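You operate a simulated robot arm through the tools that you are given. There is no shell and no other tool. Be economical: measure what you need, move in short steps, check, and stop when the job is done.

The job below is to be done with a simulated two-armed robot. You get a single attempt, and the scene is never put back.

Task
Move the JOB 27 block to TEST and the JOB 29 block to READY, then rub off the blue smudge.
Fine: all on the whiteboard; put the eraser back and leave the green smudge. What is to be rubbed or washed off counts as gone when no trace of it is left.
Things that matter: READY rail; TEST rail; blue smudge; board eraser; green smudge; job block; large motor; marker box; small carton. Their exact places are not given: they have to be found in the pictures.

It is judged by the outcome, as a careful person would: the job done as asked, and still so three seconds after it is handed in. It fails if anything else is knocked over, pushed out of place, dropped, spilled or broken.

Robot
Two 7-joint arms with two-finger grippers on one trunk, on a base that drives. Base frame: it is fixed to the floor where the robot stands at the start and does not move with it; the origin is under the middle of the robot, x ahead of it, y to its left, z up. Lengths are in m, angles in degrees, forces in N, time in s.
The left shoulder is at the start at [0.024, 0.218, 1.28], the right one opposite. Places, roughly: READY rail [0.7, -0.4, 1.2]; TEST rail [0.7, -0.1, 1.2]; blue smudge [0.7, 0.7, 1.3]; green smudge [0.7, 0.4, 1.5]. Payload 2.2 kg a hand.
The tool frame of a hand sits at the grasp point between the pads (the TCP): z along the fingers, y along the line on which they close. The tips reach 0.019 m beyond it. The gripper opens to 0.116 m. The gripper's body begins 0.07 m behind the TCP.
Orientation is told as [roll, pitch, yaw] about the base's x, y, z axes, in that order, counted from this pose: with the fingers straight down and closing along the base's y, the tool's x points along the base's -x, its y along +y and its z along -z.

Tools
- The arms move only by the tool jog_arm. It takes "left_motion", "right_motion" or both (then of equal length, played together; a hand with none holds still); each is a list of rows, each a list of 7 numbers: the shift along the base's x, y, z in m, then the turn, a rotation vector about the base's x, y, z in degrees, then the closure, from 0 (fully open) to 1 (shut). In form: [[dx, dy, dz, rx, ry, rz, fingers], ...]. A call has 1 to 12 rows; each row is the pose to reach, as a shift and turn from the pose commanded when the call began. Rows are played at 5 a second. More than 0.05 m and 8.6 degrees between two rows, or a gripper value outside its range, and nothing of the call is played. A pose out of reach is approached as far as the arm can. The call stops where the force on the tool passes 60 N (or 10 N more than at its start, if that is more) or the arm is blocked; 0.2 s more then pass. Each finger halts on what it meets, pressing with about 25 N; the grip force reading is that of the motor and also rises with nothing between the fingers. The clock runs only during rows and for 0.2 s after the last one: add rows that repeat a pose to give the fingers time. The reply holds the time, the measured pose of the TCP, the force on the tool along the base axes, the opening and the grip force, in the units named above and with some noise, with the torque about the TCP (base axes, N m) and any sound that the robot's microphone picked up.
- Cameras (640 x 400 px; columns grow to the right, rows downward): "scene" is now at [0.1341, 0.0087, 1.5051]; the picture's right is [0.05, -1.00, 0.00], its down [-0.02, -0.00, -1.00] and it looks along [1.00, 0.05, -0.02] (base axes); focal length 214 px, centre (320, 200). "left" rides on the left gripper at [0.069, 0.015, -0.096] in its tool frame; the picture's right is [-0.22, 0.98, 0.00], its down [-0.76, -0.17, -0.63] and it looks along [-0.62, -0.14, 0.77] (tool axes); focal length 251 px, centre (320, 200). "right" rides on the right gripper at [0.069, -0.015, -0.097] in its tool frame; the picture's right is [0.21, 0.98, 0.00], its down [-0.76, 0.17, -0.63] and it looks along [-0.62, 0.14, 0.77] (tool axes); focal length 251 px, centre (320, 200).
- get_image(camera): a new picture of that camera. The clock stands still meanwhile.
- lift_body(by): slides the trunk up (or, below 0, down) by that many m; the arms and the scene camera ride with it, the base frame stays. It gives what a move gives, with no picture.
- base_move(legs): drives the robot by 1 to 6 legs, each [ahead, left, turn to the left] in m, m and degrees, along the robot's own axes; the way and the turn of a leg run together, so that a leg with both is an arc; at most 1.5 m and 180 degrees a leg. The arms and the cameras ride along, it lands a little off, and it stops where it bumps. It gives what a move gives.
- pan_tilt(pan, tilt): turns the head with the scene camera to pan (to the left, within 80 degrees either way) and tilt (down, from -29 to 69), counted from straight ahead of the robot. It gives what a move gives.
- pixel_to_xyz(camera, pixels): there is no depth. For up to 12 entries [column, row, z] of the newest picture of that camera ("zoom" is the newest enlarged one), the place [x, y] in the base frame at which the ray of that pixel passes the height z, good to about 0.002 m. The clock stands still meanwhile.
- enlarge(camera, box): a new picture of the part [left, top, right, bottom] of that camera's present view, enlarged. The clock stands still meanwhile.
- sign_off(): hands the job in; it is judged then, once.

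Keep the steps short. Do not move on a guess: measure, check each grasp and each placing, and mend mistakes. In all there are 80 turns and 70 pictures (those below and enlarged ones count). Leave the grippers open and the arms clear of the work at the hand-in unless told otherwise, and finish with a single line.

The tools are called as a command line: name --argument value ..., lists and objects as JSON in quotes. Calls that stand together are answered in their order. jog_arm: Moves the arms, as the interface text tells. Its arguments: {"type":"object","properties":{"left_motion":{"type":"array"},"right_motion":{"type":"array"}},"required":[]} The other tools are called the same way: lift_body (by) slides the trunk up or down; base_move (legs) drives the base; pan_tilt (pan, tilt) turns the head that bears the scene camera; get_image (camera) takes a picture; pixel_to_xyz (camera, pixels) gives the place at which the rays of pixels pass given heights; enlarge (camera, box) takes an enlarged picture of a part of a camera's view; sign_off () hands the job in.

At the start:

```text
time_s: 0.0
left_tcp_pos: [0.4223, 0.501, 1.4748]
left_ee_rot: [0.0, 0.1, 0.0]
left_force: [0.2, -0.2, -1.1]
left_wrist_torque: [0.02, 0.0, 0.01]
left_opening: 0.1161
left_grip_force: 0.0
right_tcp_pos: [0.3284, 0.0297, 1.4887]
right_ee_rot: [-0.1, 0.0, 0.0]
right_force: [0.0, 0.0, -0.5]
right_wrist_torque: [-0.01, 0.03, -0.03]
right_opening: 0.1163
right_grip_force: 0.0
trunk travel left (down, up): [-0.425, 0.065]
robot x, y, heading: [-0.0016, 0.0013, 0.1]
head pan, tilt: [2.9, 0.7]
```

scene: 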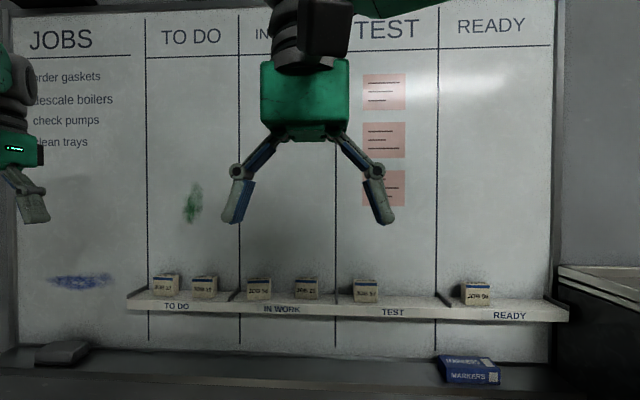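
right: 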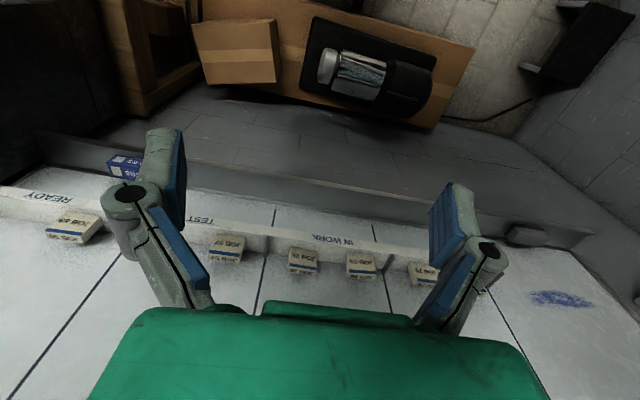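
left: 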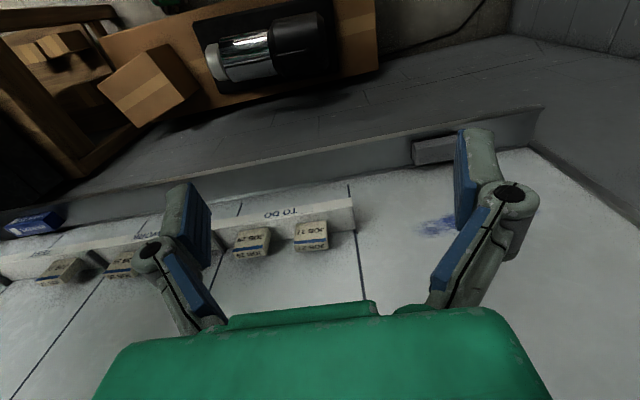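

I see six blocks on the rails near row 285, the blue smudge at (82,282), and the eraser at (62,352). I'll enlarge these areas to read the labels.

enlarge --camera "scene" --box '[130, 260, 330, 385]'

enlarge --camera "scene" --box '[320, 260, 520, 385]'

enlarge --camera "scene" --box '[0, 260, 200, 385]'

```text
3.20 times, centred on (230, 322) of scene
```

zoom: 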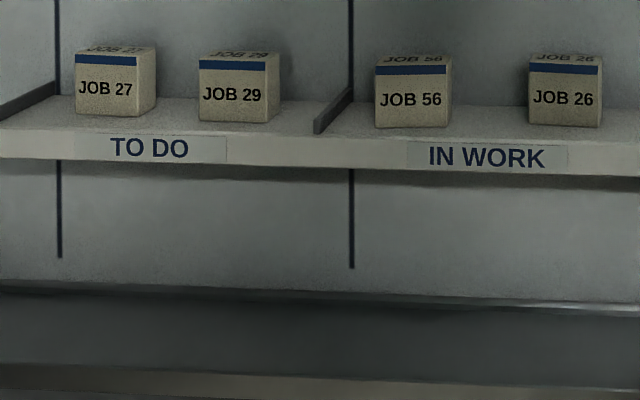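

```text
3.20 times, centred on (420, 322) of scene
```

zoom: 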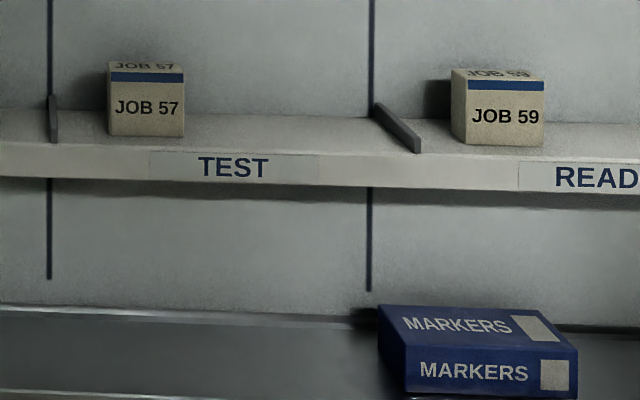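

```text
3.20 times, centred on (100, 322) of scene
```

zoom: 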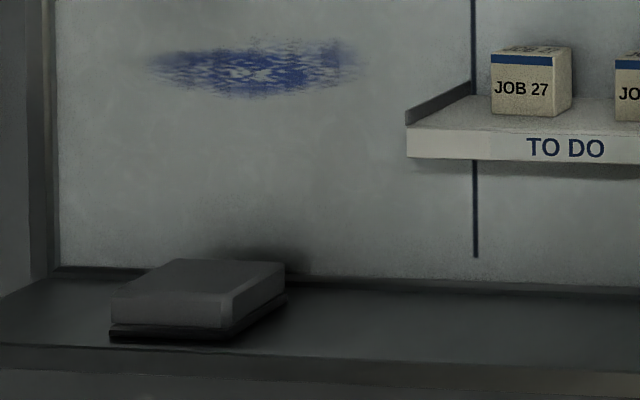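

Job 27 and Job 29 are the two blocks on the TO DO rail. Next I'll tilt the head down to see what stands between the robot and the board.

pan_tilt --pan 0 --tilt 50

get_image --camera "scene"

```text
time_s: 1.2
left_tcp_pos: [0.4216, 0.5013, 1.4768]
left_ee_rot: [0.0, -0.1, 0.1]
left_force: [-0.4, 0.0, 0.6]
left_wrist_torque: [0.01, 0.03, 0.02]
left_opening: 0.116
left_grip_force: 0.0
right_tcp_pos: [0.3263, 0.0281, 1.4912]
right_ee_rot: [0.0, 0.0, 0.0]
right_force: [0.1, 0.3, -0.3]
right_wrist_torque: [0.0, -0.04, -0.02]
right_opening: 0.116
right_grip_force: 0.0
trunk travel left (down, up): [-0.425, 0.065]
robot x, y, heading: [-0.0031, -0.0061, 0.1]
head pan, tilt: [0.0, 50.0]
```

```text
63 pictures are left
```

scene: 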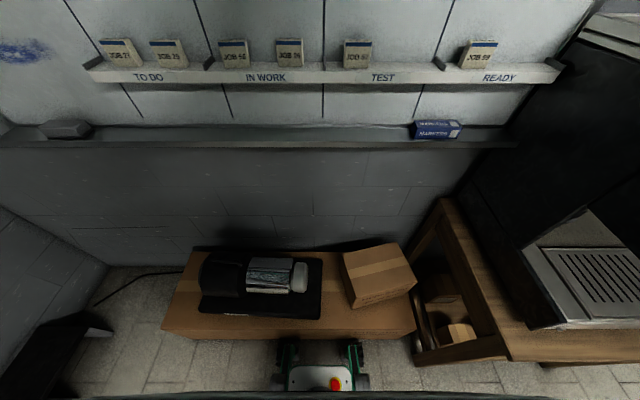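

A large box with a motor and a small carton sits on the floor ahead, so I can't drive forward. I'll take close views from both cameras to triangulate the rail and blocks.

enlarge --camera "left" --box '[200, 140, 400, 265]'

get_image --camera "left"

enlarge --camera "scene" --box '[70, 20, 230, 120]'

```text
3.20 times, centred on (300, 202) of left
```

zoom: 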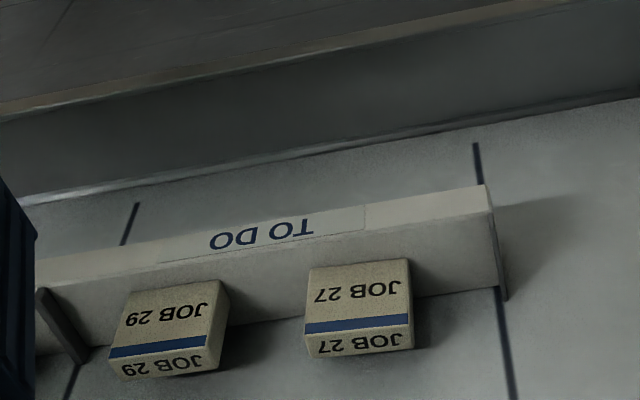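

```text
61 pictures are left
```

left: 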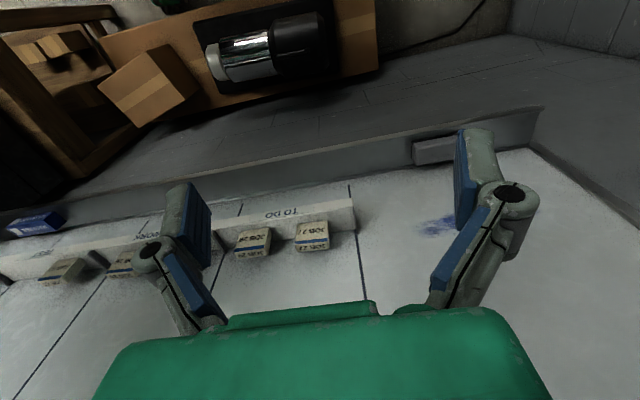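

```text
4.00 times, centred on (150, 70) of scene
```

zoom: 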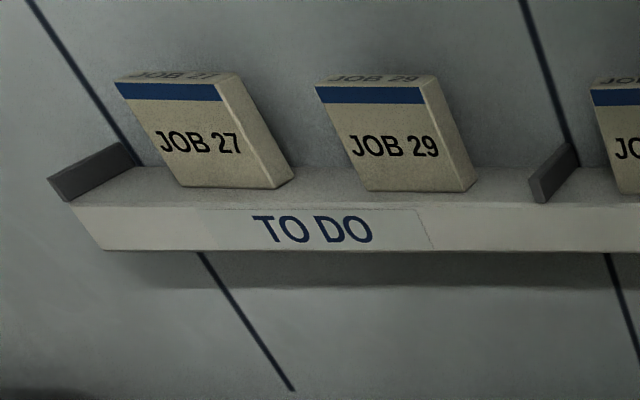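

Now I'll find the heights at which the two cameras' rays agree, for the front-bottom corners of block 27, block 29 and the rail's front corner.

pixel_to_xyz --camera "scene" --pixels '[[115, 66.75, 1.15], [115, 66.75, 1.25], [138.75, 67.25, 1.15], [138.75, 67.25, 1.25], [162.5, 67.5, 1.15], [162.5, 67.5, 1.25], [98.5, 40.7, 1.2], [98.5, 40.7, 1.3], [88, 71.5, 1.15], [88, 71.5, 1.25]]'

pixel_to_xyz --camera "left" --pixels '[[327.5, 220.9, 1.15], [327.5, 220.9, 1.25], [295.9, 223.75, 1.15], [295.9, 223.75, 1.25], [267.8, 227.8, 1.15], [267.8, 227.8, 1.25], [328.7, 241.2, 1.2], [328.7, 241.2, 1.3], [353.1, 206.5, 1.15], [353.1, 206.5, 1.25]]'

```text
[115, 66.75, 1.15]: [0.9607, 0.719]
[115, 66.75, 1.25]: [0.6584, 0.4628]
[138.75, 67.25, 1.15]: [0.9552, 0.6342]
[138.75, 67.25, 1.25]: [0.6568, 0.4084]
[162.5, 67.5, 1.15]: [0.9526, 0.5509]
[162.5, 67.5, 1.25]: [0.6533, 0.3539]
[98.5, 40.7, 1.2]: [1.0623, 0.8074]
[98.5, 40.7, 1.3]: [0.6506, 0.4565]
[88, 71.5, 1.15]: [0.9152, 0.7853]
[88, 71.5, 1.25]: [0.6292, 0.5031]
```

```text
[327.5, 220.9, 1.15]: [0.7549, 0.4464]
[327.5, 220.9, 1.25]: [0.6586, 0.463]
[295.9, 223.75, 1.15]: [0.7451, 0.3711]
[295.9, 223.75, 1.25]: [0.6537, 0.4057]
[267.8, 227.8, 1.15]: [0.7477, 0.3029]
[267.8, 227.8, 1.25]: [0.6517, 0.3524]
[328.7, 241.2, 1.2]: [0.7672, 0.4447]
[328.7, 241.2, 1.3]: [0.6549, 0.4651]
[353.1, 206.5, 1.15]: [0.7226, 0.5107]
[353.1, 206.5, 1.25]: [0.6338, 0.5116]
```

The rays agree: block 27 has its front bottom edge at x≈0.656, y 0.407–0.463, z≈1.25, with its top at about z 1.30. Block 29's left edge is at y≈0.353. Next I'll look at the TEST and READY rails and the eraser.

enlarge --camera "scene" --box '[0, 20, 160, 160]'

enlarge --camera "scene" --box '[310, 20, 570, 160]'

```text
2.86 times, centred on (80, 90) of scene
```

zoom: 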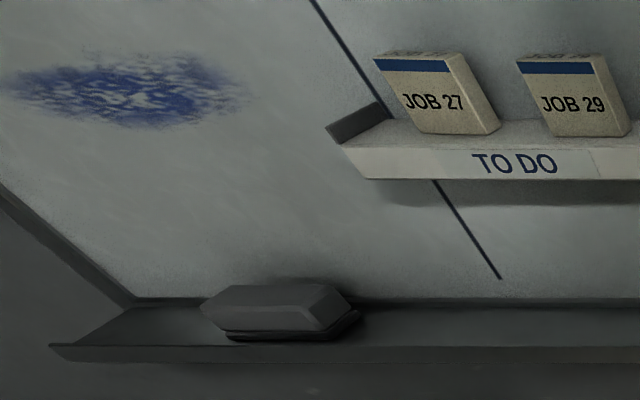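

```text
2.46 times, centred on (440, 90) of scene
```

zoom: 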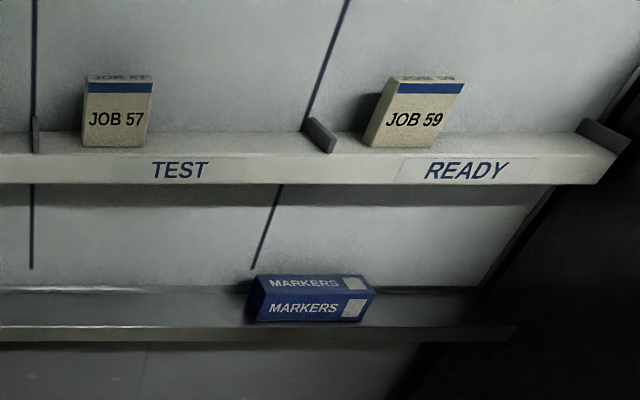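

I'll measure the TEST and READY rails at z 1.25 with this zoom, then trace the smudge and eraser rays.

pixel_to_xyz --camera "zoom" --pixels '[[200, 155, 1.25], [82, 148, 1.25], [147, 147, 1.25], [37, 153, 1.25], [332, 152, 1.25], [368, 147, 1.25], [435, 147, 1.25], [618, 150, 1.25], [250, 131, 1.25], [305, 119, 1.27], [90, 75, 1.3], [154, 75, 1.3]]'

pixel_to_xyz --camera "scene" --pixels '[[13.5, 51.5, 1.25], [13.5, 51.5, 1.3], [55.5, 51.5, 1.25], [55.5, 51.5, 1.3], [45.7, 135.5, 1.1], [79.3, 136.5, 1.1], [93, 129.6, 1.1], [45.7, 135.5, 1.05], [79.3, 136.5, 1.05], [93, 129.6, 1.05]]'

pixel_to_xyz --camera "left" --pixels '[[438, 226, 1.25], [438, 226, 1.3], [413, 165, 1.05], [413, 165, 1.1], [413, 145, 1.05], [413, 145, 1.1], [350, 186, 1.1], [350, 186, 1.05]]'

```text
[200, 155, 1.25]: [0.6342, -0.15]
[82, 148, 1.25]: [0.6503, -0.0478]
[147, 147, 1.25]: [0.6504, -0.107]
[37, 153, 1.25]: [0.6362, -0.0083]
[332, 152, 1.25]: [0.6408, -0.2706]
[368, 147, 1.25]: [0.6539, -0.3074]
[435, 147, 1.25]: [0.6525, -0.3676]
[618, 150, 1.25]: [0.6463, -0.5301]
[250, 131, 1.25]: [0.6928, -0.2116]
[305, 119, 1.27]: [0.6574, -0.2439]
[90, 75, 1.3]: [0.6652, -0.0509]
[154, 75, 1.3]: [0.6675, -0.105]
```

```text
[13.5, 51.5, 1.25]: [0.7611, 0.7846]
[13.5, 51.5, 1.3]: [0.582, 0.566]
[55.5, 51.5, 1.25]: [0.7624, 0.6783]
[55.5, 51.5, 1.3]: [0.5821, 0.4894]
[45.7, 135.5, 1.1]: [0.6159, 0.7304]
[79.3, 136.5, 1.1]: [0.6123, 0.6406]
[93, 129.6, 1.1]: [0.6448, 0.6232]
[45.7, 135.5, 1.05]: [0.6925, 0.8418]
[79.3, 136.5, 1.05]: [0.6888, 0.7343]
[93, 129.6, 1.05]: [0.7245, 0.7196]
```

```text
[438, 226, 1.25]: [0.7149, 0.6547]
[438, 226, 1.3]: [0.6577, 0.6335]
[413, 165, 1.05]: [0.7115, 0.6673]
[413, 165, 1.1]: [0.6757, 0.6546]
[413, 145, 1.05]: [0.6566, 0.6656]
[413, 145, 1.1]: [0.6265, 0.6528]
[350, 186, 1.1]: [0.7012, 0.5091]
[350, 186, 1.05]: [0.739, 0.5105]
```

The board surface is at x≈0.697 and the rail spans x 0.635–0.695 with its top at z≈1.25. The blocks are about 0.055 wide, 0.024 deep and 0.05 high. TEST has free space at y −0.12 to −0.26, and READY at −0.38 to −0.52. I'll bring the left hand to a 45° forward-tilted pose in front of block 27.

jog_arm --left_motion '[[0.023, -0.011, -0.013, 0, -7.5, 0, 0.1], [0.046, -0.022, -0.026, 0, -15, 0, 0.2], [0.069, -0.033, -0.039, 0, -22.5, 0, 0.25], [0.092, -0.044, -0.052, 0, -30, 0, 0.25], [0.115, -0.055, -0.064, 0, -37.5, 0, 0.25], [0.138, -0.066, -0.077, 0, -45, 0, 0.25], [0.138, -0.066, -0.077, 0, -45, 0, 0.25]]'

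get_image --camera "left"

pan_tilt --pan 20 --tilt 20

get_image --camera "scene"

```text
time_s: 2.8
left_tcp_pos: [0.559, 0.4343, 1.3997]
left_ee_rot: [0.1, -45.2, 0.0]
left_force: [0.4, -0.9, 0.5]
left_wrist_torque: [0.03, 0.04, -0.02]
left_opening: 0.0871
left_grip_force: 0.1
right_tcp_pos: [0.3244, 0.0273, 1.4908]
right_ee_rot: [0.0, -0.1, -0.1]
right_force: [0.7, -0.6, 0.3]
right_wrist_torque: [-0.01, -0.02, -0.05]
right_opening: 0.116
right_grip_force: 0.0
trunk travel left (down, up): [-0.425, 0.065]
robot x, y, heading: [0.0009, 0.0027, 0.2]
head pan, tilt: [0.0, 50.0]
```

```text
57 pictures are left
```

left: 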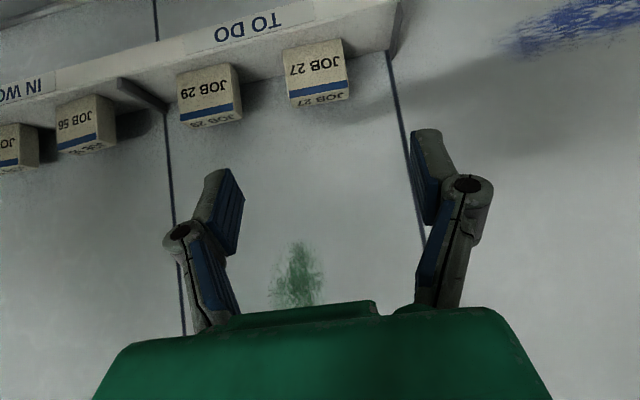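

```text
time_s: 3.7
left_tcp_pos: [0.5594, 0.4354, 1.3988]
left_ee_rot: [0.2, -45.2, 0.0]
left_force: [-0.7, 0.0, -0.6]
left_wrist_torque: [0.03, 0.0, -0.02]
left_opening: 0.0867
left_grip_force: 0.0
right_tcp_pos: [0.3254, 0.0268, 1.4918]
right_ee_rot: [-0.1, -0.1, 0.1]
right_force: [-1.5, 0.2, -0.6]
right_wrist_torque: [-0.01, 0.02, -0.02]
right_opening: 0.1159
right_grip_force: 0.0
trunk travel left (down, up): [-0.425, 0.065]
robot x, y, heading: [-0.0024, 0.001, 0.2]
head pan, tilt: [20.0, 20.0]
```

```text
56 pictures are left
```

scene: 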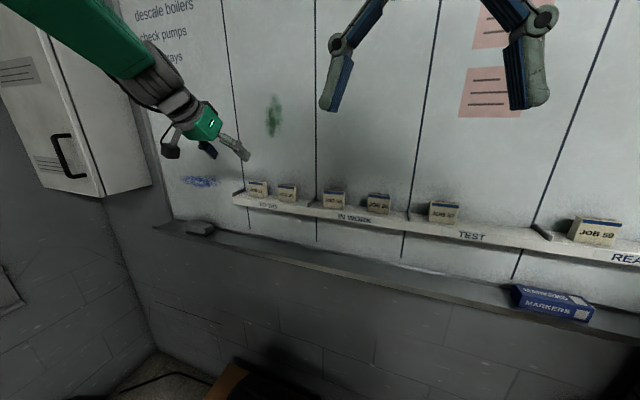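

The hand is in place. I'll re-measure the block positions with this closer view, using the front-bottom edge at row ~45 and the smudge at (570,25).

pixel_to_xyz --camera "left" --pixels '[[283, 49, 1.25], [341, 40, 1.25], [289, 104, 1.3], [349, 94, 1.3], [178, 71, 1.25], [233, 63, 1.25], [398, 50, 1.25], [520, 45, 1.25], [392, 0, 1.25]]'

```text
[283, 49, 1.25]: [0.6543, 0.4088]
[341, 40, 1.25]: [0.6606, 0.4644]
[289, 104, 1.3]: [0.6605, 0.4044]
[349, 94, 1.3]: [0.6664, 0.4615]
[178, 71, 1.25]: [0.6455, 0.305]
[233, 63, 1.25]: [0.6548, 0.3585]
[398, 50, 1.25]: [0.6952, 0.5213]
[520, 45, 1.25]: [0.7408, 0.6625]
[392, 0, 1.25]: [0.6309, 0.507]
```

Block 27's centre is at y≈0.435. I'll approach along the finger axis to (0.663, 0.435, 1.277), then close.

jog_arm --left_motion '[[0.022, 0, -0.03, 0, 0, 0, 0.25], [0.044, 0, -0.056, 0, 0, 0, 0.25], [0.066, 0, -0.082, 0, 0, 0, 0.25], [0.086, 0, -0.104, 0, 0, 0, 0.25], [0.103, 0, -0.121, 0, 0, 0, 0.25], [0.103, 0, -0.121, 0, 0, 0, 0.25]]'

get_image --camera "left"

enlarge --camera "scene" --box '[160, 100, 360, 250]'

```text
time_s: 5.1
left_tcp_pos: [0.66, 0.4347, 1.2789]
left_ee_rot: [0.1, -45.1, 0.1]
left_force: [-0.1, 0.9, -0.4]
left_wrist_torque: [0.02, 0.0, -0.01]
left_opening: 0.0871
left_grip_force: 0.2
right_tcp_pos: [0.3236, 0.027, 1.4899]
right_ee_rot: [0.0, -0.2, 0.0]
right_force: [0.2, -0.1, -0.5]
right_wrist_torque: [-0.01, -0.01, -0.01]
right_opening: 0.116
right_grip_force: 0.1
trunk travel left (down, up): [-0.425, 0.065]
robot x, y, heading: [0.0008, -0.0039, -0.1]
head pan, tilt: [20.0, 20.0]
```

```text
55 pictures are left
```

left: 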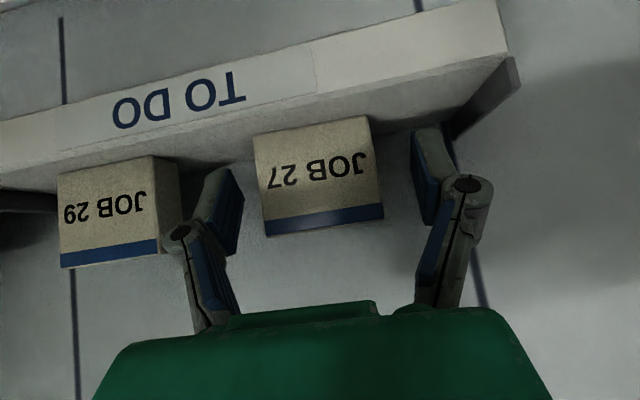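

```text
2.67 times, centred on (260, 175) of scene
```

zoom: 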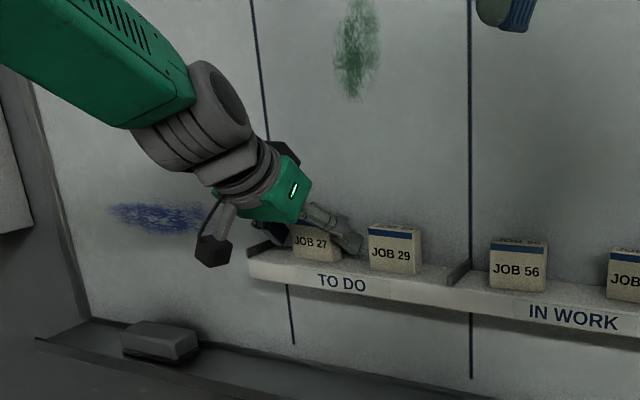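

The block is centred between the fingers and block 29 is clear. Closing now.

jog_arm --left_motion '[[0, 0, 0, 0, 0, 0, 0.45], [0, 0, 0, 0, 0, 0, 0.7], [0, 0, 0, 0, 0, 0, 0.7], [0, 0, 0.005, 0, 0, 0, 0.7], [-0.01, 0, 0.025, 0, 0, 0, 0.7], [-0.03, 0, 0.05, 0, 0, 0, 0.7]]'

get_image --camera "left"

```text
time_s: 6.5
left_tcp_pos: [0.6283, 0.4338, 1.331]
left_ee_rot: [0.0, -45.1, 0.0]
left_force: [-0.6, -0.4, 0.2]
left_wrist_torque: [0.04, -0.01, 0.01]
left_opening: 0.0551
left_grip_force: 24.6
right_tcp_pos: [0.3223, 0.027, 1.4922]
right_ee_rot: [0.1, -0.2, 0.0]
right_force: [-0.2, 0.4, 0.4]
right_wrist_torque: [-0.03, -0.02, -0.01]
right_opening: 0.1159
right_grip_force: 0.0
trunk travel left (down, up): [-0.425, 0.065]
robot x, y, heading: [0.0016, 0.0003, -0.1]
head pan, tilt: [20.0, 20.0]
```

```text
53 pictures are left
```

left: 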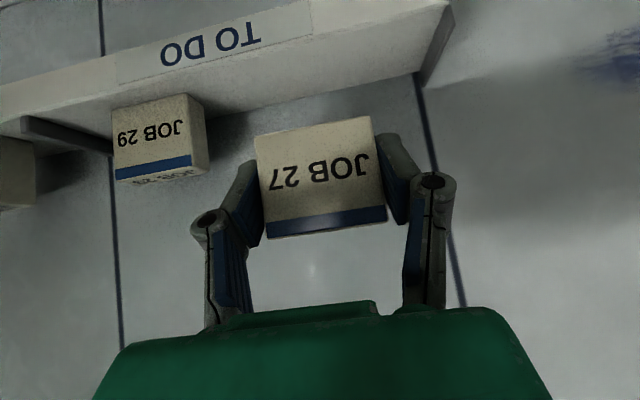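

Block 27 is held (opening 0.055, grip 24.6 N). Before strafing right towards TEST I'll pull the hand back and check the floor clearance on the right side.

jog_arm --left_motion '[[-0.035, -0.02, 0.02, 0, 0, 0, 0.7], [-0.07, -0.05, 0.03, 0, 0, 0, 0.7], [-0.1, -0.08, 0.04, 0, 0, 0, 0.7]]'

pan_tilt --pan -40 --tilt 60

get_image --camera "scene"

pan_tilt --pan 40 --tilt 60

get_image --camera "scene"

```text
time_s: 7.3
left_tcp_pos: [0.5315, 0.344, 1.3704]
left_ee_rot: [1.1, -45.0, -0.8]
left_force: [-0.1, -0.6, -0.1]
left_wrist_torque: [0.05, 0.02, 0.04]
left_opening: 0.055
left_grip_force: 24.5
right_tcp_pos: [0.3268, 0.0156, 1.4911]
right_ee_rot: [0.5, -0.1, -0.1]
right_force: [0.9, -1.0, 0.2]
right_wrist_torque: [0.07, 0.05, 0.03]
right_opening: 0.116
right_grip_force: 0.0
trunk travel left (down, up): [-0.425, 0.065]
robot x, y, heading: [-0.0043, 0.0023, -0.0]
head pan, tilt: [20.0, 20.0]
```

```text
time_s: 8.6
left_tcp_pos: [0.5314, 0.3611, 1.3662]
left_ee_rot: [0.0, -45.0, 0.0]
left_force: [0.4, 1.1, -0.3]
left_wrist_torque: [-0.01, 0.0, -0.04]
left_opening: 0.0549
left_grip_force: 24.8
right_tcp_pos: [0.3253, 0.0316, 1.4893]
right_ee_rot: [-0.2, 0.0, 0.0]
right_force: [0.7, 0.1, -0.1]
right_wrist_torque: [-0.03, -0.02, 0.02]
right_opening: 0.1163
right_grip_force: 0.1
trunk travel left (down, up): [-0.425, 0.065]
robot x, y, heading: [-0.0022, 0.0012, 0.1]
head pan, tilt: [-40.0, 60.0]
```

```text
52 pictures are left
```

scene: 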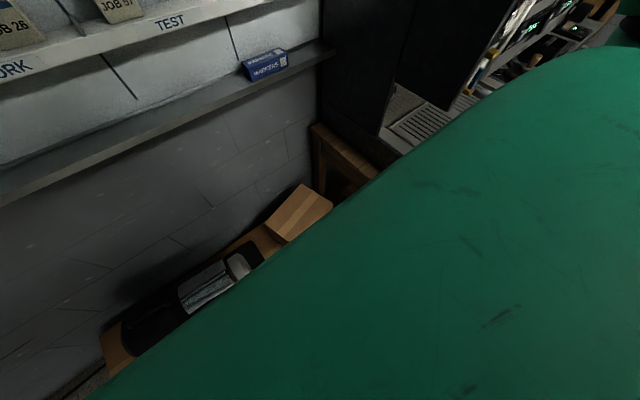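

```text
time_s: 10.2
left_tcp_pos: [0.5314, 0.345, 1.3705]
left_ee_rot: [0.2, -45.1, -0.1]
left_force: [-0.2, -0.6, 0.0]
left_wrist_torque: [0.01, 0.01, 0.03]
left_opening: 0.055
left_grip_force: 24.6
right_tcp_pos: [0.326, 0.0148, 1.4916]
right_ee_rot: [0.5, -0.1, -0.1]
right_force: [0.0, -0.1, 1.0]
right_wrist_torque: [0.07, 0.02, 0.01]
right_opening: 0.1161
right_grip_force: 0.1
trunk travel left (down, up): [-0.425, 0.065]
robot x, y, heading: [0.0026, 0.0008, -0.2]
head pan, tilt: [40.0, 60.0]
```

```text
51 pictures are left
```

scene: 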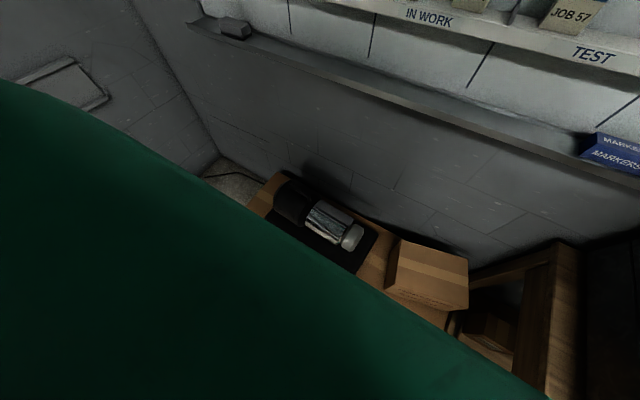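

The view is partly blocked, but the earlier tilt-50 picture puts the table's near leg at about (0.2, −0.52) on the floor. The base is about 0.2 m half-wide, so a 0.2 m strafe fits. I'll move the right hand out to the right first, then back off slightly and strafe right.

jog_arm --right_motion '[[0, -0.04, 0, 0, 0, 0, 0], [0, -0.08, 0, 0, 0, 0, 0], [0, -0.12, 0, 0, 0, 0, 0], [0, -0.16, 0, 0, 0, 0, 0], [0, -0.2, 0, 0, 0, 0, 0]]'

base_move --legs '[[-0.03, 0, 0], [0, -0.2, 0]]'

pan_tilt --pan 0 --tilt 20

get_image --camera "scene"

```text
time_s: 11.3
left_tcp_pos: [0.5294, 0.3484, 1.3716]
left_ee_rot: [0.5, -45.2, -0.4]
left_force: [0.6, 0.2, -1.1]
left_wrist_torque: [0.0, 0.01, 0.04]
left_opening: 0.0552
left_grip_force: 24.9
right_tcp_pos: [0.3238, -0.1799, 1.491]
right_ee_rot: [0.2, -0.1, -0.1]
right_force: [0.7, -0.6, -0.2]
right_wrist_torque: [0.01, 0.0, -0.06]
right_opening: 0.1162
right_grip_force: 0.0
trunk travel left (down, up): [-0.425, 0.065]
robot x, y, heading: [-0.0029, 0.0005, -0.1]
head pan, tilt: [40.0, 60.0]
```

```text
time_s: 13.4
left_tcp_pos: [0.5012, 0.1817, 1.36]
left_ee_rot: [-3.5, -44.8, 2.7]
left_force: [0.6, 1.1, -0.4]
left_wrist_torque: [-0.08, -0.01, -0.06]
left_opening: 0.0553
left_grip_force: 25.0
right_tcp_pos: [0.2955, -0.3516, 1.4927]
right_ee_rot: [-0.8, 0.0, -0.1]
right_force: [-0.3, 0.1, 0.8]
right_wrist_torque: [-0.05, -0.02, -0.03]
right_opening: 0.116
right_grip_force: 0.0
trunk travel left (down, up): [-0.425, 0.065]
robot x, y, heading: [-0.0314, -0.1995, -0.3]
head pan, tilt: [40.0, 60.0]
```

```text
time_s: 14.4
left_tcp_pos: [0.4951, 0.1463, 1.3717]
left_ee_rot: [-1.1, -45.2, 1.3]
left_force: [-0.3, -1.3, 0.2]
left_wrist_torque: [0.02, 0.04, -0.02]
left_opening: 0.0552
left_grip_force: 25.5
right_tcp_pos: [0.2908, -0.3894, 1.4895]
right_ee_rot: [0.6, -0.2, -0.1]
right_force: [0.6, 0.5, 0.0]
right_wrist_torque: [0.04, 0.03, -0.04]
right_opening: 0.1164
right_grip_force: 0.1
trunk travel left (down, up): [-0.425, 0.065]
robot x, y, heading: [-0.0302, -0.2009, -0.4]
head pan, tilt: [0.0, 20.0]
```

```text
50 pictures are left
```

scene: 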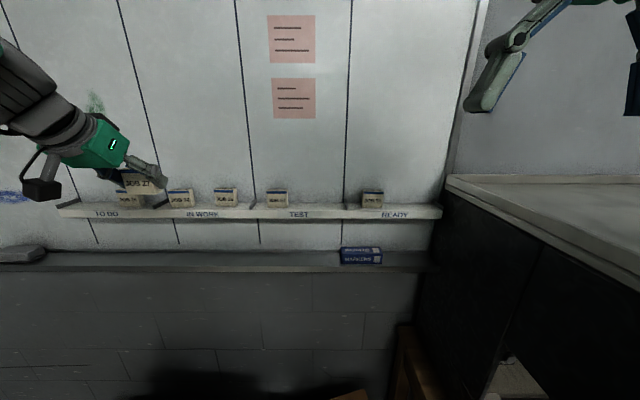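

The base landed at (−0.03, −0.20). Now I'll carry block 27 to the right in front of TEST, high and clear of the rail, and let it settle.

jog_arm --left_motion '[[0.005, -0.04, 0, 0, 0, 0, 0.7], [0.01, -0.08, 0, 0, 0, 0, 0.7], [0.015, -0.12, 0, 0, 0, 0, 0.7], [0.02, -0.16, 0, 0, 0, 0, 0.7], [0.025, -0.2, 0, 0, 0, 0, 0.7], [0.03, -0.24, 0, 0, 0, 0, 0.7], [0.035, -0.28, 0, 0, 0, 0, 0.7], [0.04, -0.31, 0, 0, 0, 0, 0.7], [0.045, -0.335, 0, 0, 0, 0, 0.7], [0.045, -0.335, 0, 0, 0, 0, 0.7], [0.045, -0.335, 0, 0, 0, 0, 0.7], [0.045, -0.335, 0, 0, 0, 0, 0.7]]'

get_image --camera "left"

enlarge --camera "scene" --box '[240, 130, 460, 267]'

```text
time_s: 17.2
left_tcp_pos: [0.5448, -0.1782, 1.3857]
left_ee_rot: [-5.0, -45.1, 5.1]
left_force: [-0.2, -0.2, -1.0]
left_wrist_torque: [0.03, -0.02, 0.04]
left_opening: 0.0551
left_grip_force: 25.3
left hand out of reach, approached as far as the arm can: row 1, 2, 3, 4, 5, 6, 7
right_tcp_pos: [0.2894, -0.3972, 1.4884]
right_ee_rot: [1.3, -0.3, 0.0]
right_force: [0.0, 0.4, 0.3]
right_wrist_torque: [0.09, 0.0, 0.0]
right_opening: 0.1159
right_grip_force: 0.0
trunk travel left (down, up): [-0.425, 0.065]
robot x, y, heading: [-0.0329, -0.1961, -0.2]
head pan, tilt: [0.0, 20.0]
stopped in row 12 (left hand): the arm was blocked; the commanded pose is now the measured one
```

```text
49 pictures are left
```

left: 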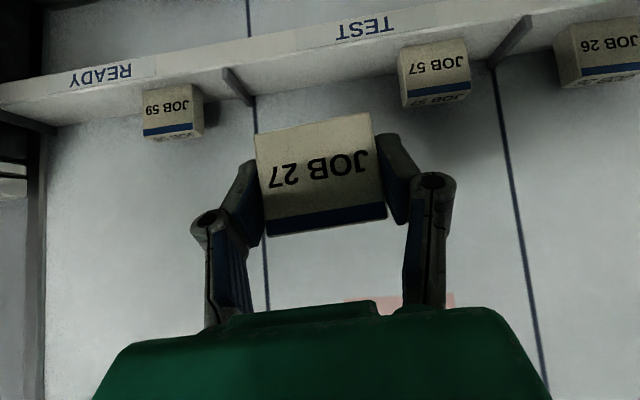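

```text
2.91 times, centred on (350, 198) of scene
```

zoom: 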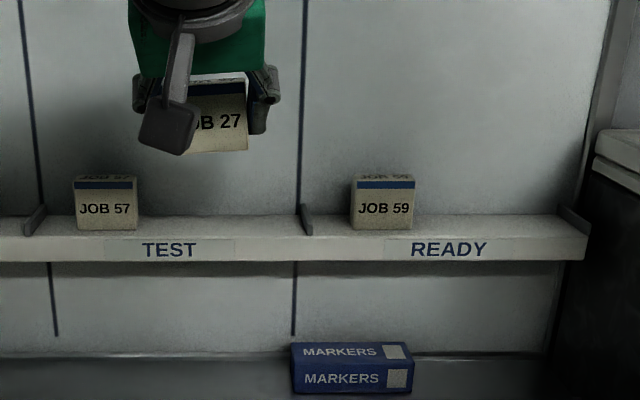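

The hand is at TEST (y −0.178) but tilted about 4° and reported blocked, so it's likely near a joint limit. I'll try correcting the tilt while moving slightly forward.

jog_arm --left_motion '[[0.015, 0, -0.005, 1.7, 0, -0.8, 0.7], [0.03, -0.002, -0.01, 3.5, 0, -1.6, 0.7], [0.03, -0.002, -0.01, 3.5, 0, -1.6, 0.7], [0.03, -0.002, -0.01, 3.5, 0, -1.6, 0.7]]'

get_image --camera "scene"

```text
time_s: 18.2
left_tcp_pos: [0.5736, -0.1939, 1.3824]
left_ee_rot: [-0.3, -45.6, 0.0]
left_force: [-0.4, -1.5, -0.6]
left_wrist_torque: [0.1, 0.0, 0.09]
left_opening: 0.0548
left_grip_force: 25.6
right_tcp_pos: [0.2878, -0.4122, 1.4876]
right_ee_rot: [1.6, -0.3, -0.1]
right_force: [0.9, -0.3, 0.8]
right_wrist_torque: [0.12, 0.05, 0.0]
right_opening: 0.1158
right_grip_force: 0.2
trunk travel left (down, up): [-0.425, 0.065]
robot x, y, heading: [-0.0308, -0.1968, 0.0]
head pan, tilt: [0.0, 20.0]
```

```text
47 pictures are left
```

scene: 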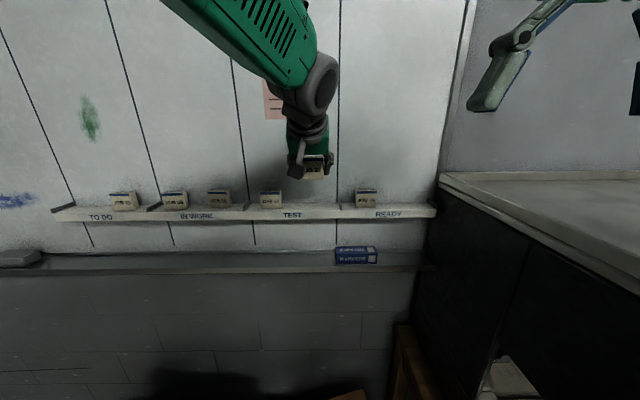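

The orientation is upright now. I'll take a wrist view to check the TEST gap, between block 57 and the divider, before lowering.

get_image --camera "left"

```text
46 pictures are left
```

left: 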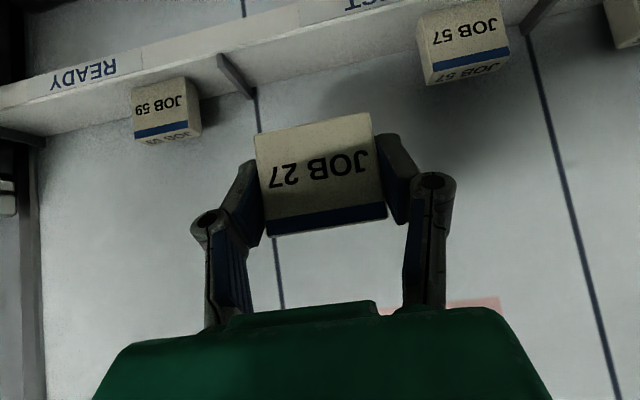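

pixel_to_xyz --camera "left" --pixels '[[418, 33, 1.25], [218, 54, 1.27], [253, 98, 1.25], [252, 88, 1.27], [423, 85, 1.3], [190, 77, 1.25]]'

```text
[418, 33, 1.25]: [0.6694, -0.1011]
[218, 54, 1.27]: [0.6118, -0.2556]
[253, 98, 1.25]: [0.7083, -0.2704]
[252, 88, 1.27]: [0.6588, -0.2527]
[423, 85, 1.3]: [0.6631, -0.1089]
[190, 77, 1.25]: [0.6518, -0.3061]
```

The free gap runs from y −0.106 to the divider at −0.257, so I'll aim for y −0.182. I'll move to above the rail first and let it settle.

jog_arm --left_motion '[[0.028, 0.003, -0.02, 0, 0, 0, 0.7], [0.056, 0.006, -0.045, 0, 0, 0, 0.7], [0.084, 0.009, -0.068, 0, 0, 0, 0.7], [0.084, 0.009, -0.068, 0, 0, 0, 0.7], [0.084, 0.009, -0.068, 0, 0, 0, 0.7], [0.084, 0.009, -0.068, 0, 0, 0, 0.7], [0.084, 0.009, -0.068, 0, 0, 0, 0.7]]'

get_image --camera "left"

enlarge --camera "scene" --box '[230, 130, 410, 240]'

```text
time_s: 20.1
left_tcp_pos: [0.6645, -0.1359, 1.3411]
left_ee_rot: [-4.9, -46.5, 6.7]
left_force: [0.5, -1.3, -0.8]
left_wrist_torque: [0.04, 0.0, 0.04]
left_opening: 0.0549
left_grip_force: 25.2
right_tcp_pos: [0.2844, -0.3986, 1.4873]
right_ee_rot: [1.3, -0.4, 0.1]
right_force: [0.0, -1.1, -0.3]
right_wrist_torque: [0.1, -0.01, 0.02]
right_opening: 0.1159
right_grip_force: 0.0
trunk travel left (down, up): [-0.425, 0.065]
robot x, y, heading: [-0.0316, -0.1888, 0.0]
head pan, tilt: [0.0, 20.0]
stopped in row 7 (left hand): the arm was blocked; the commanded pose is now the measured one
```

```text
45 pictures are left
```

left: 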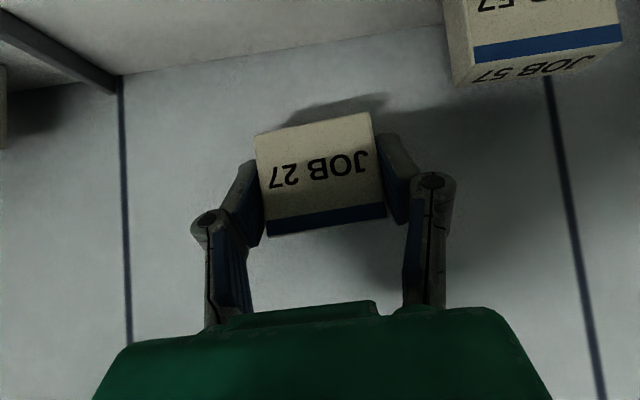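

```text
3.56 times, centred on (320, 185) of scene
```

zoom: 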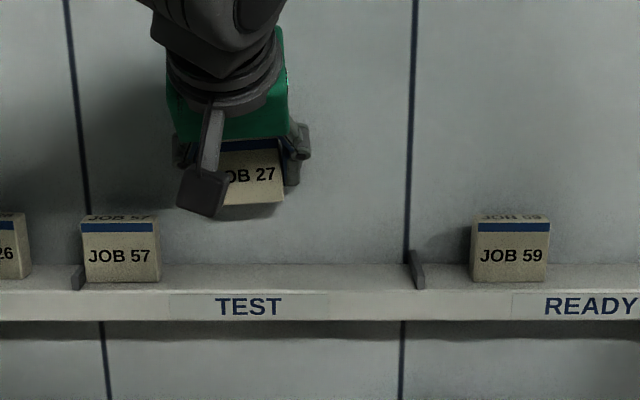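

The left arm can't work this far across the body: it was held at y −0.136 and tilted. I'll retract, back the base 0.06 m and turn it right 20°, so that TEST lies straight ahead of the left shoulder.

jog_arm --left_motion '[[-0.03, 0.005, 0.02, 0, 0, 0, 0.7], [-0.07, 0.01, 0.035, 0, 0, 0, 0.7], [-0.11, 0.02, 0.04, 0, 0, 0, 0.7], [-0.15, 0.03, 0.04, 0, 0, 0, 0.7]]'

base_move --legs '[[-0.06, 0, 0], [0, 0, -20]]'

pan_tilt --pan 20 --tilt 20

get_image --camera "scene"

```text
time_s: 21.2
left_tcp_pos: [0.5105, -0.1307, 1.3743]
left_ee_rot: [-2.9, -46.5, 3.7]
left_force: [0.2, 0.3, 0.1]
left_wrist_torque: [0.04, -0.02, 0.06]
left_opening: 0.055
left_grip_force: 25.3
right_tcp_pos: [0.2838, -0.4099, 1.4883]
right_ee_rot: [1.7, -0.6, -0.1]
right_force: [-0.3, -0.2, 0.3]
right_wrist_torque: [0.08, 0.03, -0.01]
right_opening: 0.1159
right_grip_force: 0.0
trunk travel left (down, up): [-0.425, 0.065]
robot x, y, heading: [-0.0285, -0.1962, -0.1]
head pan, tilt: [0.0, 20.0]
stopped in row 4 (left hand): the arm was blocked; the commanded pose is now the measured one
```

```text
time_s: 23.3
left_tcp_pos: [0.4508, -0.2883, 1.3738]
left_ee_rot: [-4.7, -46.3, -14.8]
left_force: [0.5, 0.3, 0.1]
left_wrist_torque: [-0.03, 0.0, -0.1]
left_opening: 0.0549
left_grip_force: 25.1
right_tcp_pos: [0.143, -0.4698, 1.4912]
right_ee_rot: [0.3, -0.6, -20.1]
right_force: [-0.7, -0.2, -1.0]
right_wrist_torque: [-0.08, 0.02, -0.01]
right_opening: 0.116
right_grip_force: 0.0
trunk travel left (down, up): [-0.425, 0.065]
robot x, y, heading: [-0.09, -0.1891, -20.3]
head pan, tilt: [0.0, 20.0]
```

```text
time_s: 24.1
left_tcp_pos: [0.4464, -0.2942, 1.3758]
left_ee_rot: [-4.2, -46.3, -15.0]
left_force: [0.0, 0.1, 0.0]
left_wrist_torque: [0.01, 0.0, 0.02]
left_opening: 0.055
left_grip_force: 25.0
right_tcp_pos: [0.1385, -0.4762, 1.4918]
right_ee_rot: [0.6, -0.7, -20.2]
right_force: [0.1, 0.6, 0.5]
right_wrist_torque: [0.04, -0.03, 0.03]
right_opening: 0.1159
right_grip_force: 0.2
trunk travel left (down, up): [-0.425, 0.065]
robot x, y, heading: [-0.0945, -0.1863, -20.2]
head pan, tilt: [20.0, 20.0]
```

```text
43 pictures are left
```

scene: 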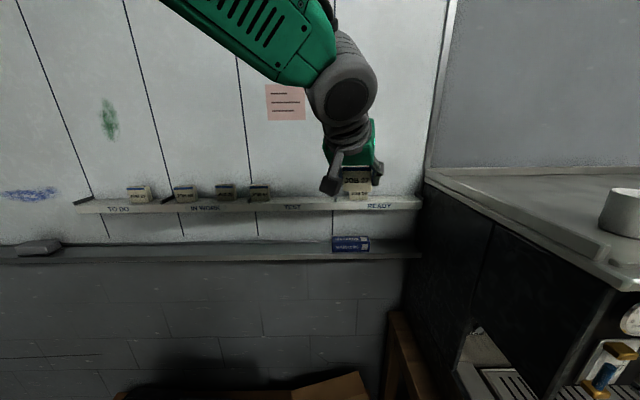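

Now I'll swing the hand left to in front of TEST, straighten its yaw and roll, and let it settle.

jog_arm --left_motion '[[0.02, 0.025, 0, 0.6, 0.2, 4, 0.7], [0.04, 0.05, 0, 1.2, 0.4, 8, 0.7], [0.06, 0.075, 0, 1.8, 0.6, 12, 0.7], [0.08, 0.1, 0, 2.4, 0.8, 16, 0.7], [0.1, 0.112, 0, 2.9, 0.9, 18, 0.7], [0.1, 0.112, 0, 2.9, 0.9, 18, 0.7], [0.1, 0.112, 0, 2.9, 0.9, 18, 0.7], [0.1, 0.112, 0, 2.9, 0.9, 18, 0.7]]'

get_image --camera "left"

```text
time_s: 25.9
left_tcp_pos: [0.5425, -0.1946, 1.3776]
left_ee_rot: [0.3, -45.4, -0.6]
left_force: [-0.3, -1.1, -0.1]
left_wrist_torque: [0.09, 0.0, 0.05]
left_opening: 0.0551
left_grip_force: 25.5
right_tcp_pos: [0.132, -0.4909, 1.4902]
right_ee_rot: [1.1, -0.7, -20.1]
right_force: [-0.3, 0.2, -0.6]
right_wrist_torque: [0.08, -0.05, 0.0]
right_opening: 0.1161
right_grip_force: 0.0
trunk travel left (down, up): [-0.425, 0.065]
robot x, y, heading: [-0.0899, -0.191, -20.4]
head pan, tilt: [20.0, 20.0]
```

```text
42 pictures are left
```

left: 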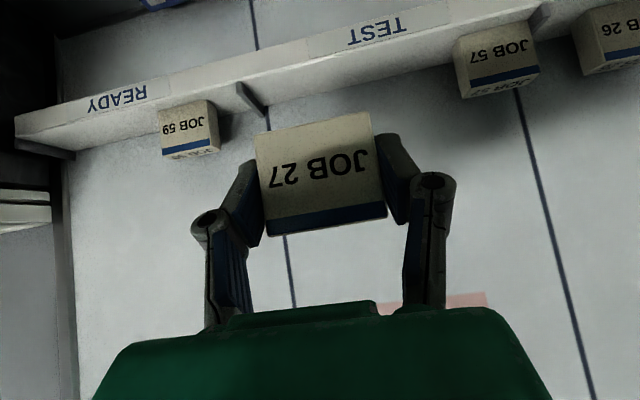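

Oriented well. Now to a point just above the rail, then settle.

jog_arm --left_motion '[[0.03, 0.003, -0.01, 0, 0, 0, 0.7], [0.06, 0.006, -0.025, 0, 0, 0, 0.7], [0.085, 0.008, -0.045, 0, 0, 0, 0.7], [0.112, 0.008, -0.066, 0, 0, 0, 0.7], [0.112, 0.008, -0.066, 0, 0, 0, 0.7], [0.112, 0.008, -0.066, 0, 0, 0, 0.7], [0.112, 0.008, -0.066, 0, 0, 0, 0.7], [0.112, 0.008, -0.066, 0, 0, 0, 0.7]]'

get_image --camera "left"

```text
time_s: 27.9
left_tcp_pos: [0.6603, -0.1548, 1.3072]
left_ee_rot: [-1.7, -45.2, 0.9]
left_force: [0.4, 1.1, -0.6]
left_wrist_torque: [-0.1, -0.01, -0.06]
left_opening: 0.055
left_grip_force: 24.9
right_tcp_pos: [0.1401, -0.4557, 1.496]
right_ee_rot: [-0.2, -1.1, -20.0]
right_force: [-0.9, 0.3, 0.1]
right_wrist_torque: [-0.06, -0.01, 0.01]
right_opening: 0.1161
right_grip_force: 0.0
trunk travel left (down, up): [-0.425, 0.065]
robot x, y, heading: [-0.0905, -0.1935, -20.1]
head pan, tilt: [20.0, 20.0]
stopped in row 8 (left hand): the arm was blocked; the commanded pose is now the measured one
```

```text
41 pictures are left
```

left: 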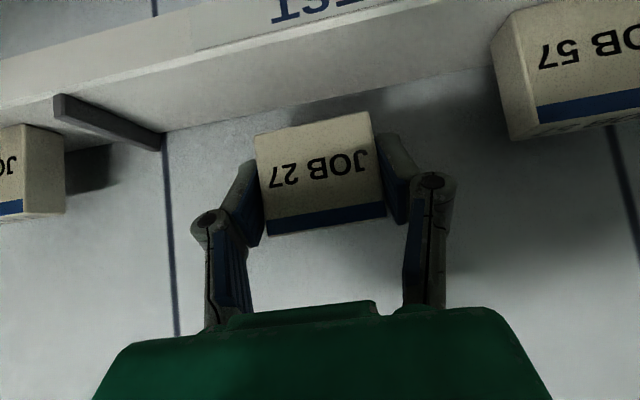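

The readings show the trunk swaying sideways by ±0.015 m after each move, since both hands shift together. I'll hold still to let it die out and read again.

jog_arm --left_motion '[[0, 0, 0, 0, 0, 0, 0.7], [0, 0, 0, 0, 0, 0, 0.7], [0, 0, 0, 0, 0, 0, 0.7], [0, 0, 0, 0, 0, 0, 0.7], [0, 0, 0, 0, 0, 0, 0.7], [0, 0, 0, 0, 0, 0, 0.7]]'

jog_arm --left_motion '[[0, 0, 0, 0, 0, 0, 0.7]]'

jog_arm --left_motion '[[0, 0, 0, 0, 0, 0, 0.7]]'

jog_arm --left_motion '[[0, 0, 0, 0, 0, 0, 0.7]]'

```text
time_s: 29.3
left_tcp_pos: [0.6509, -0.187, 1.3145]
left_ee_rot: [-0.1, -45.7, -0.5]
left_force: [0.1, -2.0, -0.5]
left_wrist_torque: [0.06, 0.04, 0.06]
left_opening: 0.055
left_grip_force: 25.1
right_tcp_pos: [0.1315, -0.4899, 1.4881]
right_ee_rot: [0.9, 0.0, -20.3]
right_force: [0.8, -1.4, -0.3]
right_wrist_torque: [0.07, 0.0, 0.02]
right_opening: 0.1161
right_grip_force: 0.1
trunk travel left (down, up): [-0.425, 0.065]
robot x, y, heading: [-0.0935, -0.1937, -20.2]
head pan, tilt: [20.0, 20.0]
```

```text
time_s: 29.7
left_tcp_pos: [0.6594, -0.1643, 1.3086]
left_ee_rot: [-1.2, -45.3, 0.5]
left_force: [-1.0, 0.0, -0.3]
left_wrist_torque: [-0.02, 0.01, 0.01]
left_opening: 0.0548
left_grip_force: 25.2
right_tcp_pos: [0.1363, -0.4645, 1.4957]
right_ee_rot: [0.1, -1.0, -20.0]
right_force: [-0.8, 0.1, -1.0]
right_wrist_torque: [-0.02, 0.0, 0.01]
right_opening: 0.1161
right_grip_force: 0.1
trunk travel left (down, up): [-0.425, 0.065]
robot x, y, heading: [-0.0923, -0.1889, -20.1]
head pan, tilt: [20.0, 20.0]
```

```text
time_s: 30.1
left_tcp_pos: [0.6624, -0.1559, 1.3066]
left_ee_rot: [-1.8, -45.3, 1.0]
left_force: [0.6, 0.9, -0.3]
left_wrist_torque: [-0.03, -0.01, -0.06]
left_opening: 0.0547
left_grip_force: 25.2
right_tcp_pos: [0.1449, -0.4546, 1.4919]
right_ee_rot: [-0.5, -0.2, -20.1]
right_force: [0.7, 1.3, 0.2]
right_wrist_torque: [-0.06, -0.02, 0.02]
right_opening: 0.116
right_grip_force: 0.1
trunk travel left (down, up): [-0.425, 0.065]
robot x, y, heading: [-0.0886, -0.1895, -20.0]
head pan, tilt: [20.0, 20.0]
```

```text
time_s: 30.7
left_tcp_pos: [0.668, -0.1308, 1.3034]
left_ee_rot: [-3.4, -44.9, 1.9]
left_force: [1.7, 2.3, -1.1]
left_wrist_torque: [-0.13, 0.0, -0.11]
left_opening: 0.0547
left_grip_force: 24.9
right_tcp_pos: [0.1474, -0.4261, 1.4977]
right_ee_rot: [-1.3, -1.1, -20.1]
right_force: [0.0, 2.2, 0.0]
right_wrist_torque: [-0.16, 0.01, 0.0]
right_opening: 0.116
right_grip_force: 0.0
trunk travel left (down, up): [-0.425, 0.065]
robot x, y, heading: [-0.0888, -0.19, -20.3]
head pan, tilt: [20.0, 20.0]
stopped in row 1 (left hand): the arm was blocked; the commanded pose is now the measured one
```

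The sway is growing rather than dying while I hold. I'll sample it without arm commands, using tiny head turns, to see how it behaves.

pan_tilt --pan 19 --tilt 20

pan_tilt --pan 20 --tilt 20

pan_tilt --pan 19 --tilt 20

pan_tilt --pan 20 --tilt 20

pan_tilt --pan 19 --tilt 20

pan_tilt --pan 20 --tilt 20

```text
time_s: 31.4
left_tcp_pos: [0.6419, -0.2074, 1.3178]
left_ee_rot: [0.8, -46.1, -1.3]
left_force: [-0.1, -2.7, 0.3]
left_wrist_torque: [0.16, -0.04, 0.18]
left_opening: 0.0546
left_grip_force: 25.2
right_tcp_pos: [0.1187, -0.5079, 1.4903]
right_ee_rot: [1.5, -0.6, -20.4]
right_force: [-0.1, -1.9, -0.4]
right_wrist_torque: [0.19, -0.03, -0.02]
right_opening: 0.1164
right_grip_force: 0.2
trunk travel left (down, up): [-0.425, 0.065]
robot x, y, heading: [-0.0948, -0.2055, -20.4]
head pan, tilt: [19.0, 20.0]
```

```text
time_s: 32.0
left_tcp_pos: [0.6628, -0.1434, 1.3059]
left_ee_rot: [-2.8, -45.1, 1.5]
left_force: [-0.3, 1.3, -0.2]
left_wrist_torque: [-0.08, 0.01, -0.04]
left_opening: 0.055
left_grip_force: 25.2
right_tcp_pos: [0.1457, -0.4395, 1.4949]
right_ee_rot: [-1.2, -0.2, -20.3]
right_force: [-0.2, 1.0, -0.5]
right_wrist_torque: [-0.08, 0.05, -0.04]
right_opening: 0.1159
right_grip_force: 0.0
trunk travel left (down, up): [-0.425, 0.065]
robot x, y, heading: [-0.0915, -0.1937, -20.1]
head pan, tilt: [20.0, 20.0]
```

```text
time_s: 32.6
left_tcp_pos: [0.6681, -0.1258, 1.3033]
left_ee_rot: [-3.4, -45.0, 1.9]
left_force: [-0.3, 1.1, -0.2]
left_wrist_torque: [-0.12, 0.02, -0.07]
left_opening: 0.0548
left_grip_force: 25.3
right_tcp_pos: [0.1457, -0.4197, 1.5017]
right_ee_rot: [-1.5, -1.4, -20.2]
right_force: [-0.7, 1.0, 0.0]
right_wrist_torque: [-0.08, -0.02, -0.02]
right_opening: 0.1161
right_grip_force: 0.0
trunk travel left (down, up): [-0.425, 0.065]
robot x, y, heading: [-0.0945, -0.1896, -20.3]
head pan, tilt: [19.0, 20.0]
```

```text
time_s: 33.2
left_tcp_pos: [0.6427, -0.2107, 1.3171]
left_ee_rot: [0.8, -46.0, -1.6]
left_force: [0.4, -3.2, 0.7]
left_wrist_torque: [0.19, -0.02, 0.24]
left_opening: 0.0548
left_grip_force: 25.2
right_tcp_pos: [0.1193, -0.5107, 1.4889]
right_ee_rot: [1.7, -0.6, -20.4]
right_force: [-0.1, -1.1, 0.6]
right_wrist_torque: [0.22, -0.12, 0.01]
right_opening: 0.1158
right_grip_force: 0.1
trunk travel left (down, up): [-0.425, 0.065]
robot x, y, heading: [-0.0915, -0.2041, -20.5]
head pan, tilt: [20.0, 20.0]
```

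```text
time_s: 33.8
left_tcp_pos: [0.6632, -0.144, 1.3047]
left_ee_rot: [-2.6, -45.3, 1.5]
left_force: [0.3, 1.1, -1.0]
left_wrist_torque: [-0.05, 0.02, -0.04]
left_opening: 0.0549
left_grip_force: 24.5
right_tcp_pos: [0.144, -0.4399, 1.4959]
right_ee_rot: [-1.1, -0.3, -20.2]
right_force: [0.8, 0.6, -0.8]
right_wrist_torque: [-0.09, 0.06, 0.0]
right_opening: 0.1161
right_grip_force: 0.1
trunk travel left (down, up): [-0.425, 0.065]
robot x, y, heading: [-0.0925, -0.1917, -20.2]
head pan, tilt: [19.0, 20.0]
```

```text
time_s: 34.4
left_tcp_pos: [0.6679, -0.1262, 1.3036]
left_ee_rot: [-3.5, -45.0, 2.1]
left_force: [0.1, 2.6, -0.8]
left_wrist_torque: [-0.12, 0.02, -0.13]
left_opening: 0.0549
left_grip_force: 24.6
right_tcp_pos: [0.1457, -0.4186, 1.5022]
right_ee_rot: [-1.5, -1.4, -20.1]
right_force: [-0.1, 0.9, -0.6]
right_wrist_torque: [-0.08, 0.0, 0.05]
right_opening: 0.1159
right_grip_force: 0.0
trunk travel left (down, up): [-0.425, 0.065]
robot x, y, heading: [-0.089, -0.1919, -20.1]
head pan, tilt: [20.0, 20.0]
```

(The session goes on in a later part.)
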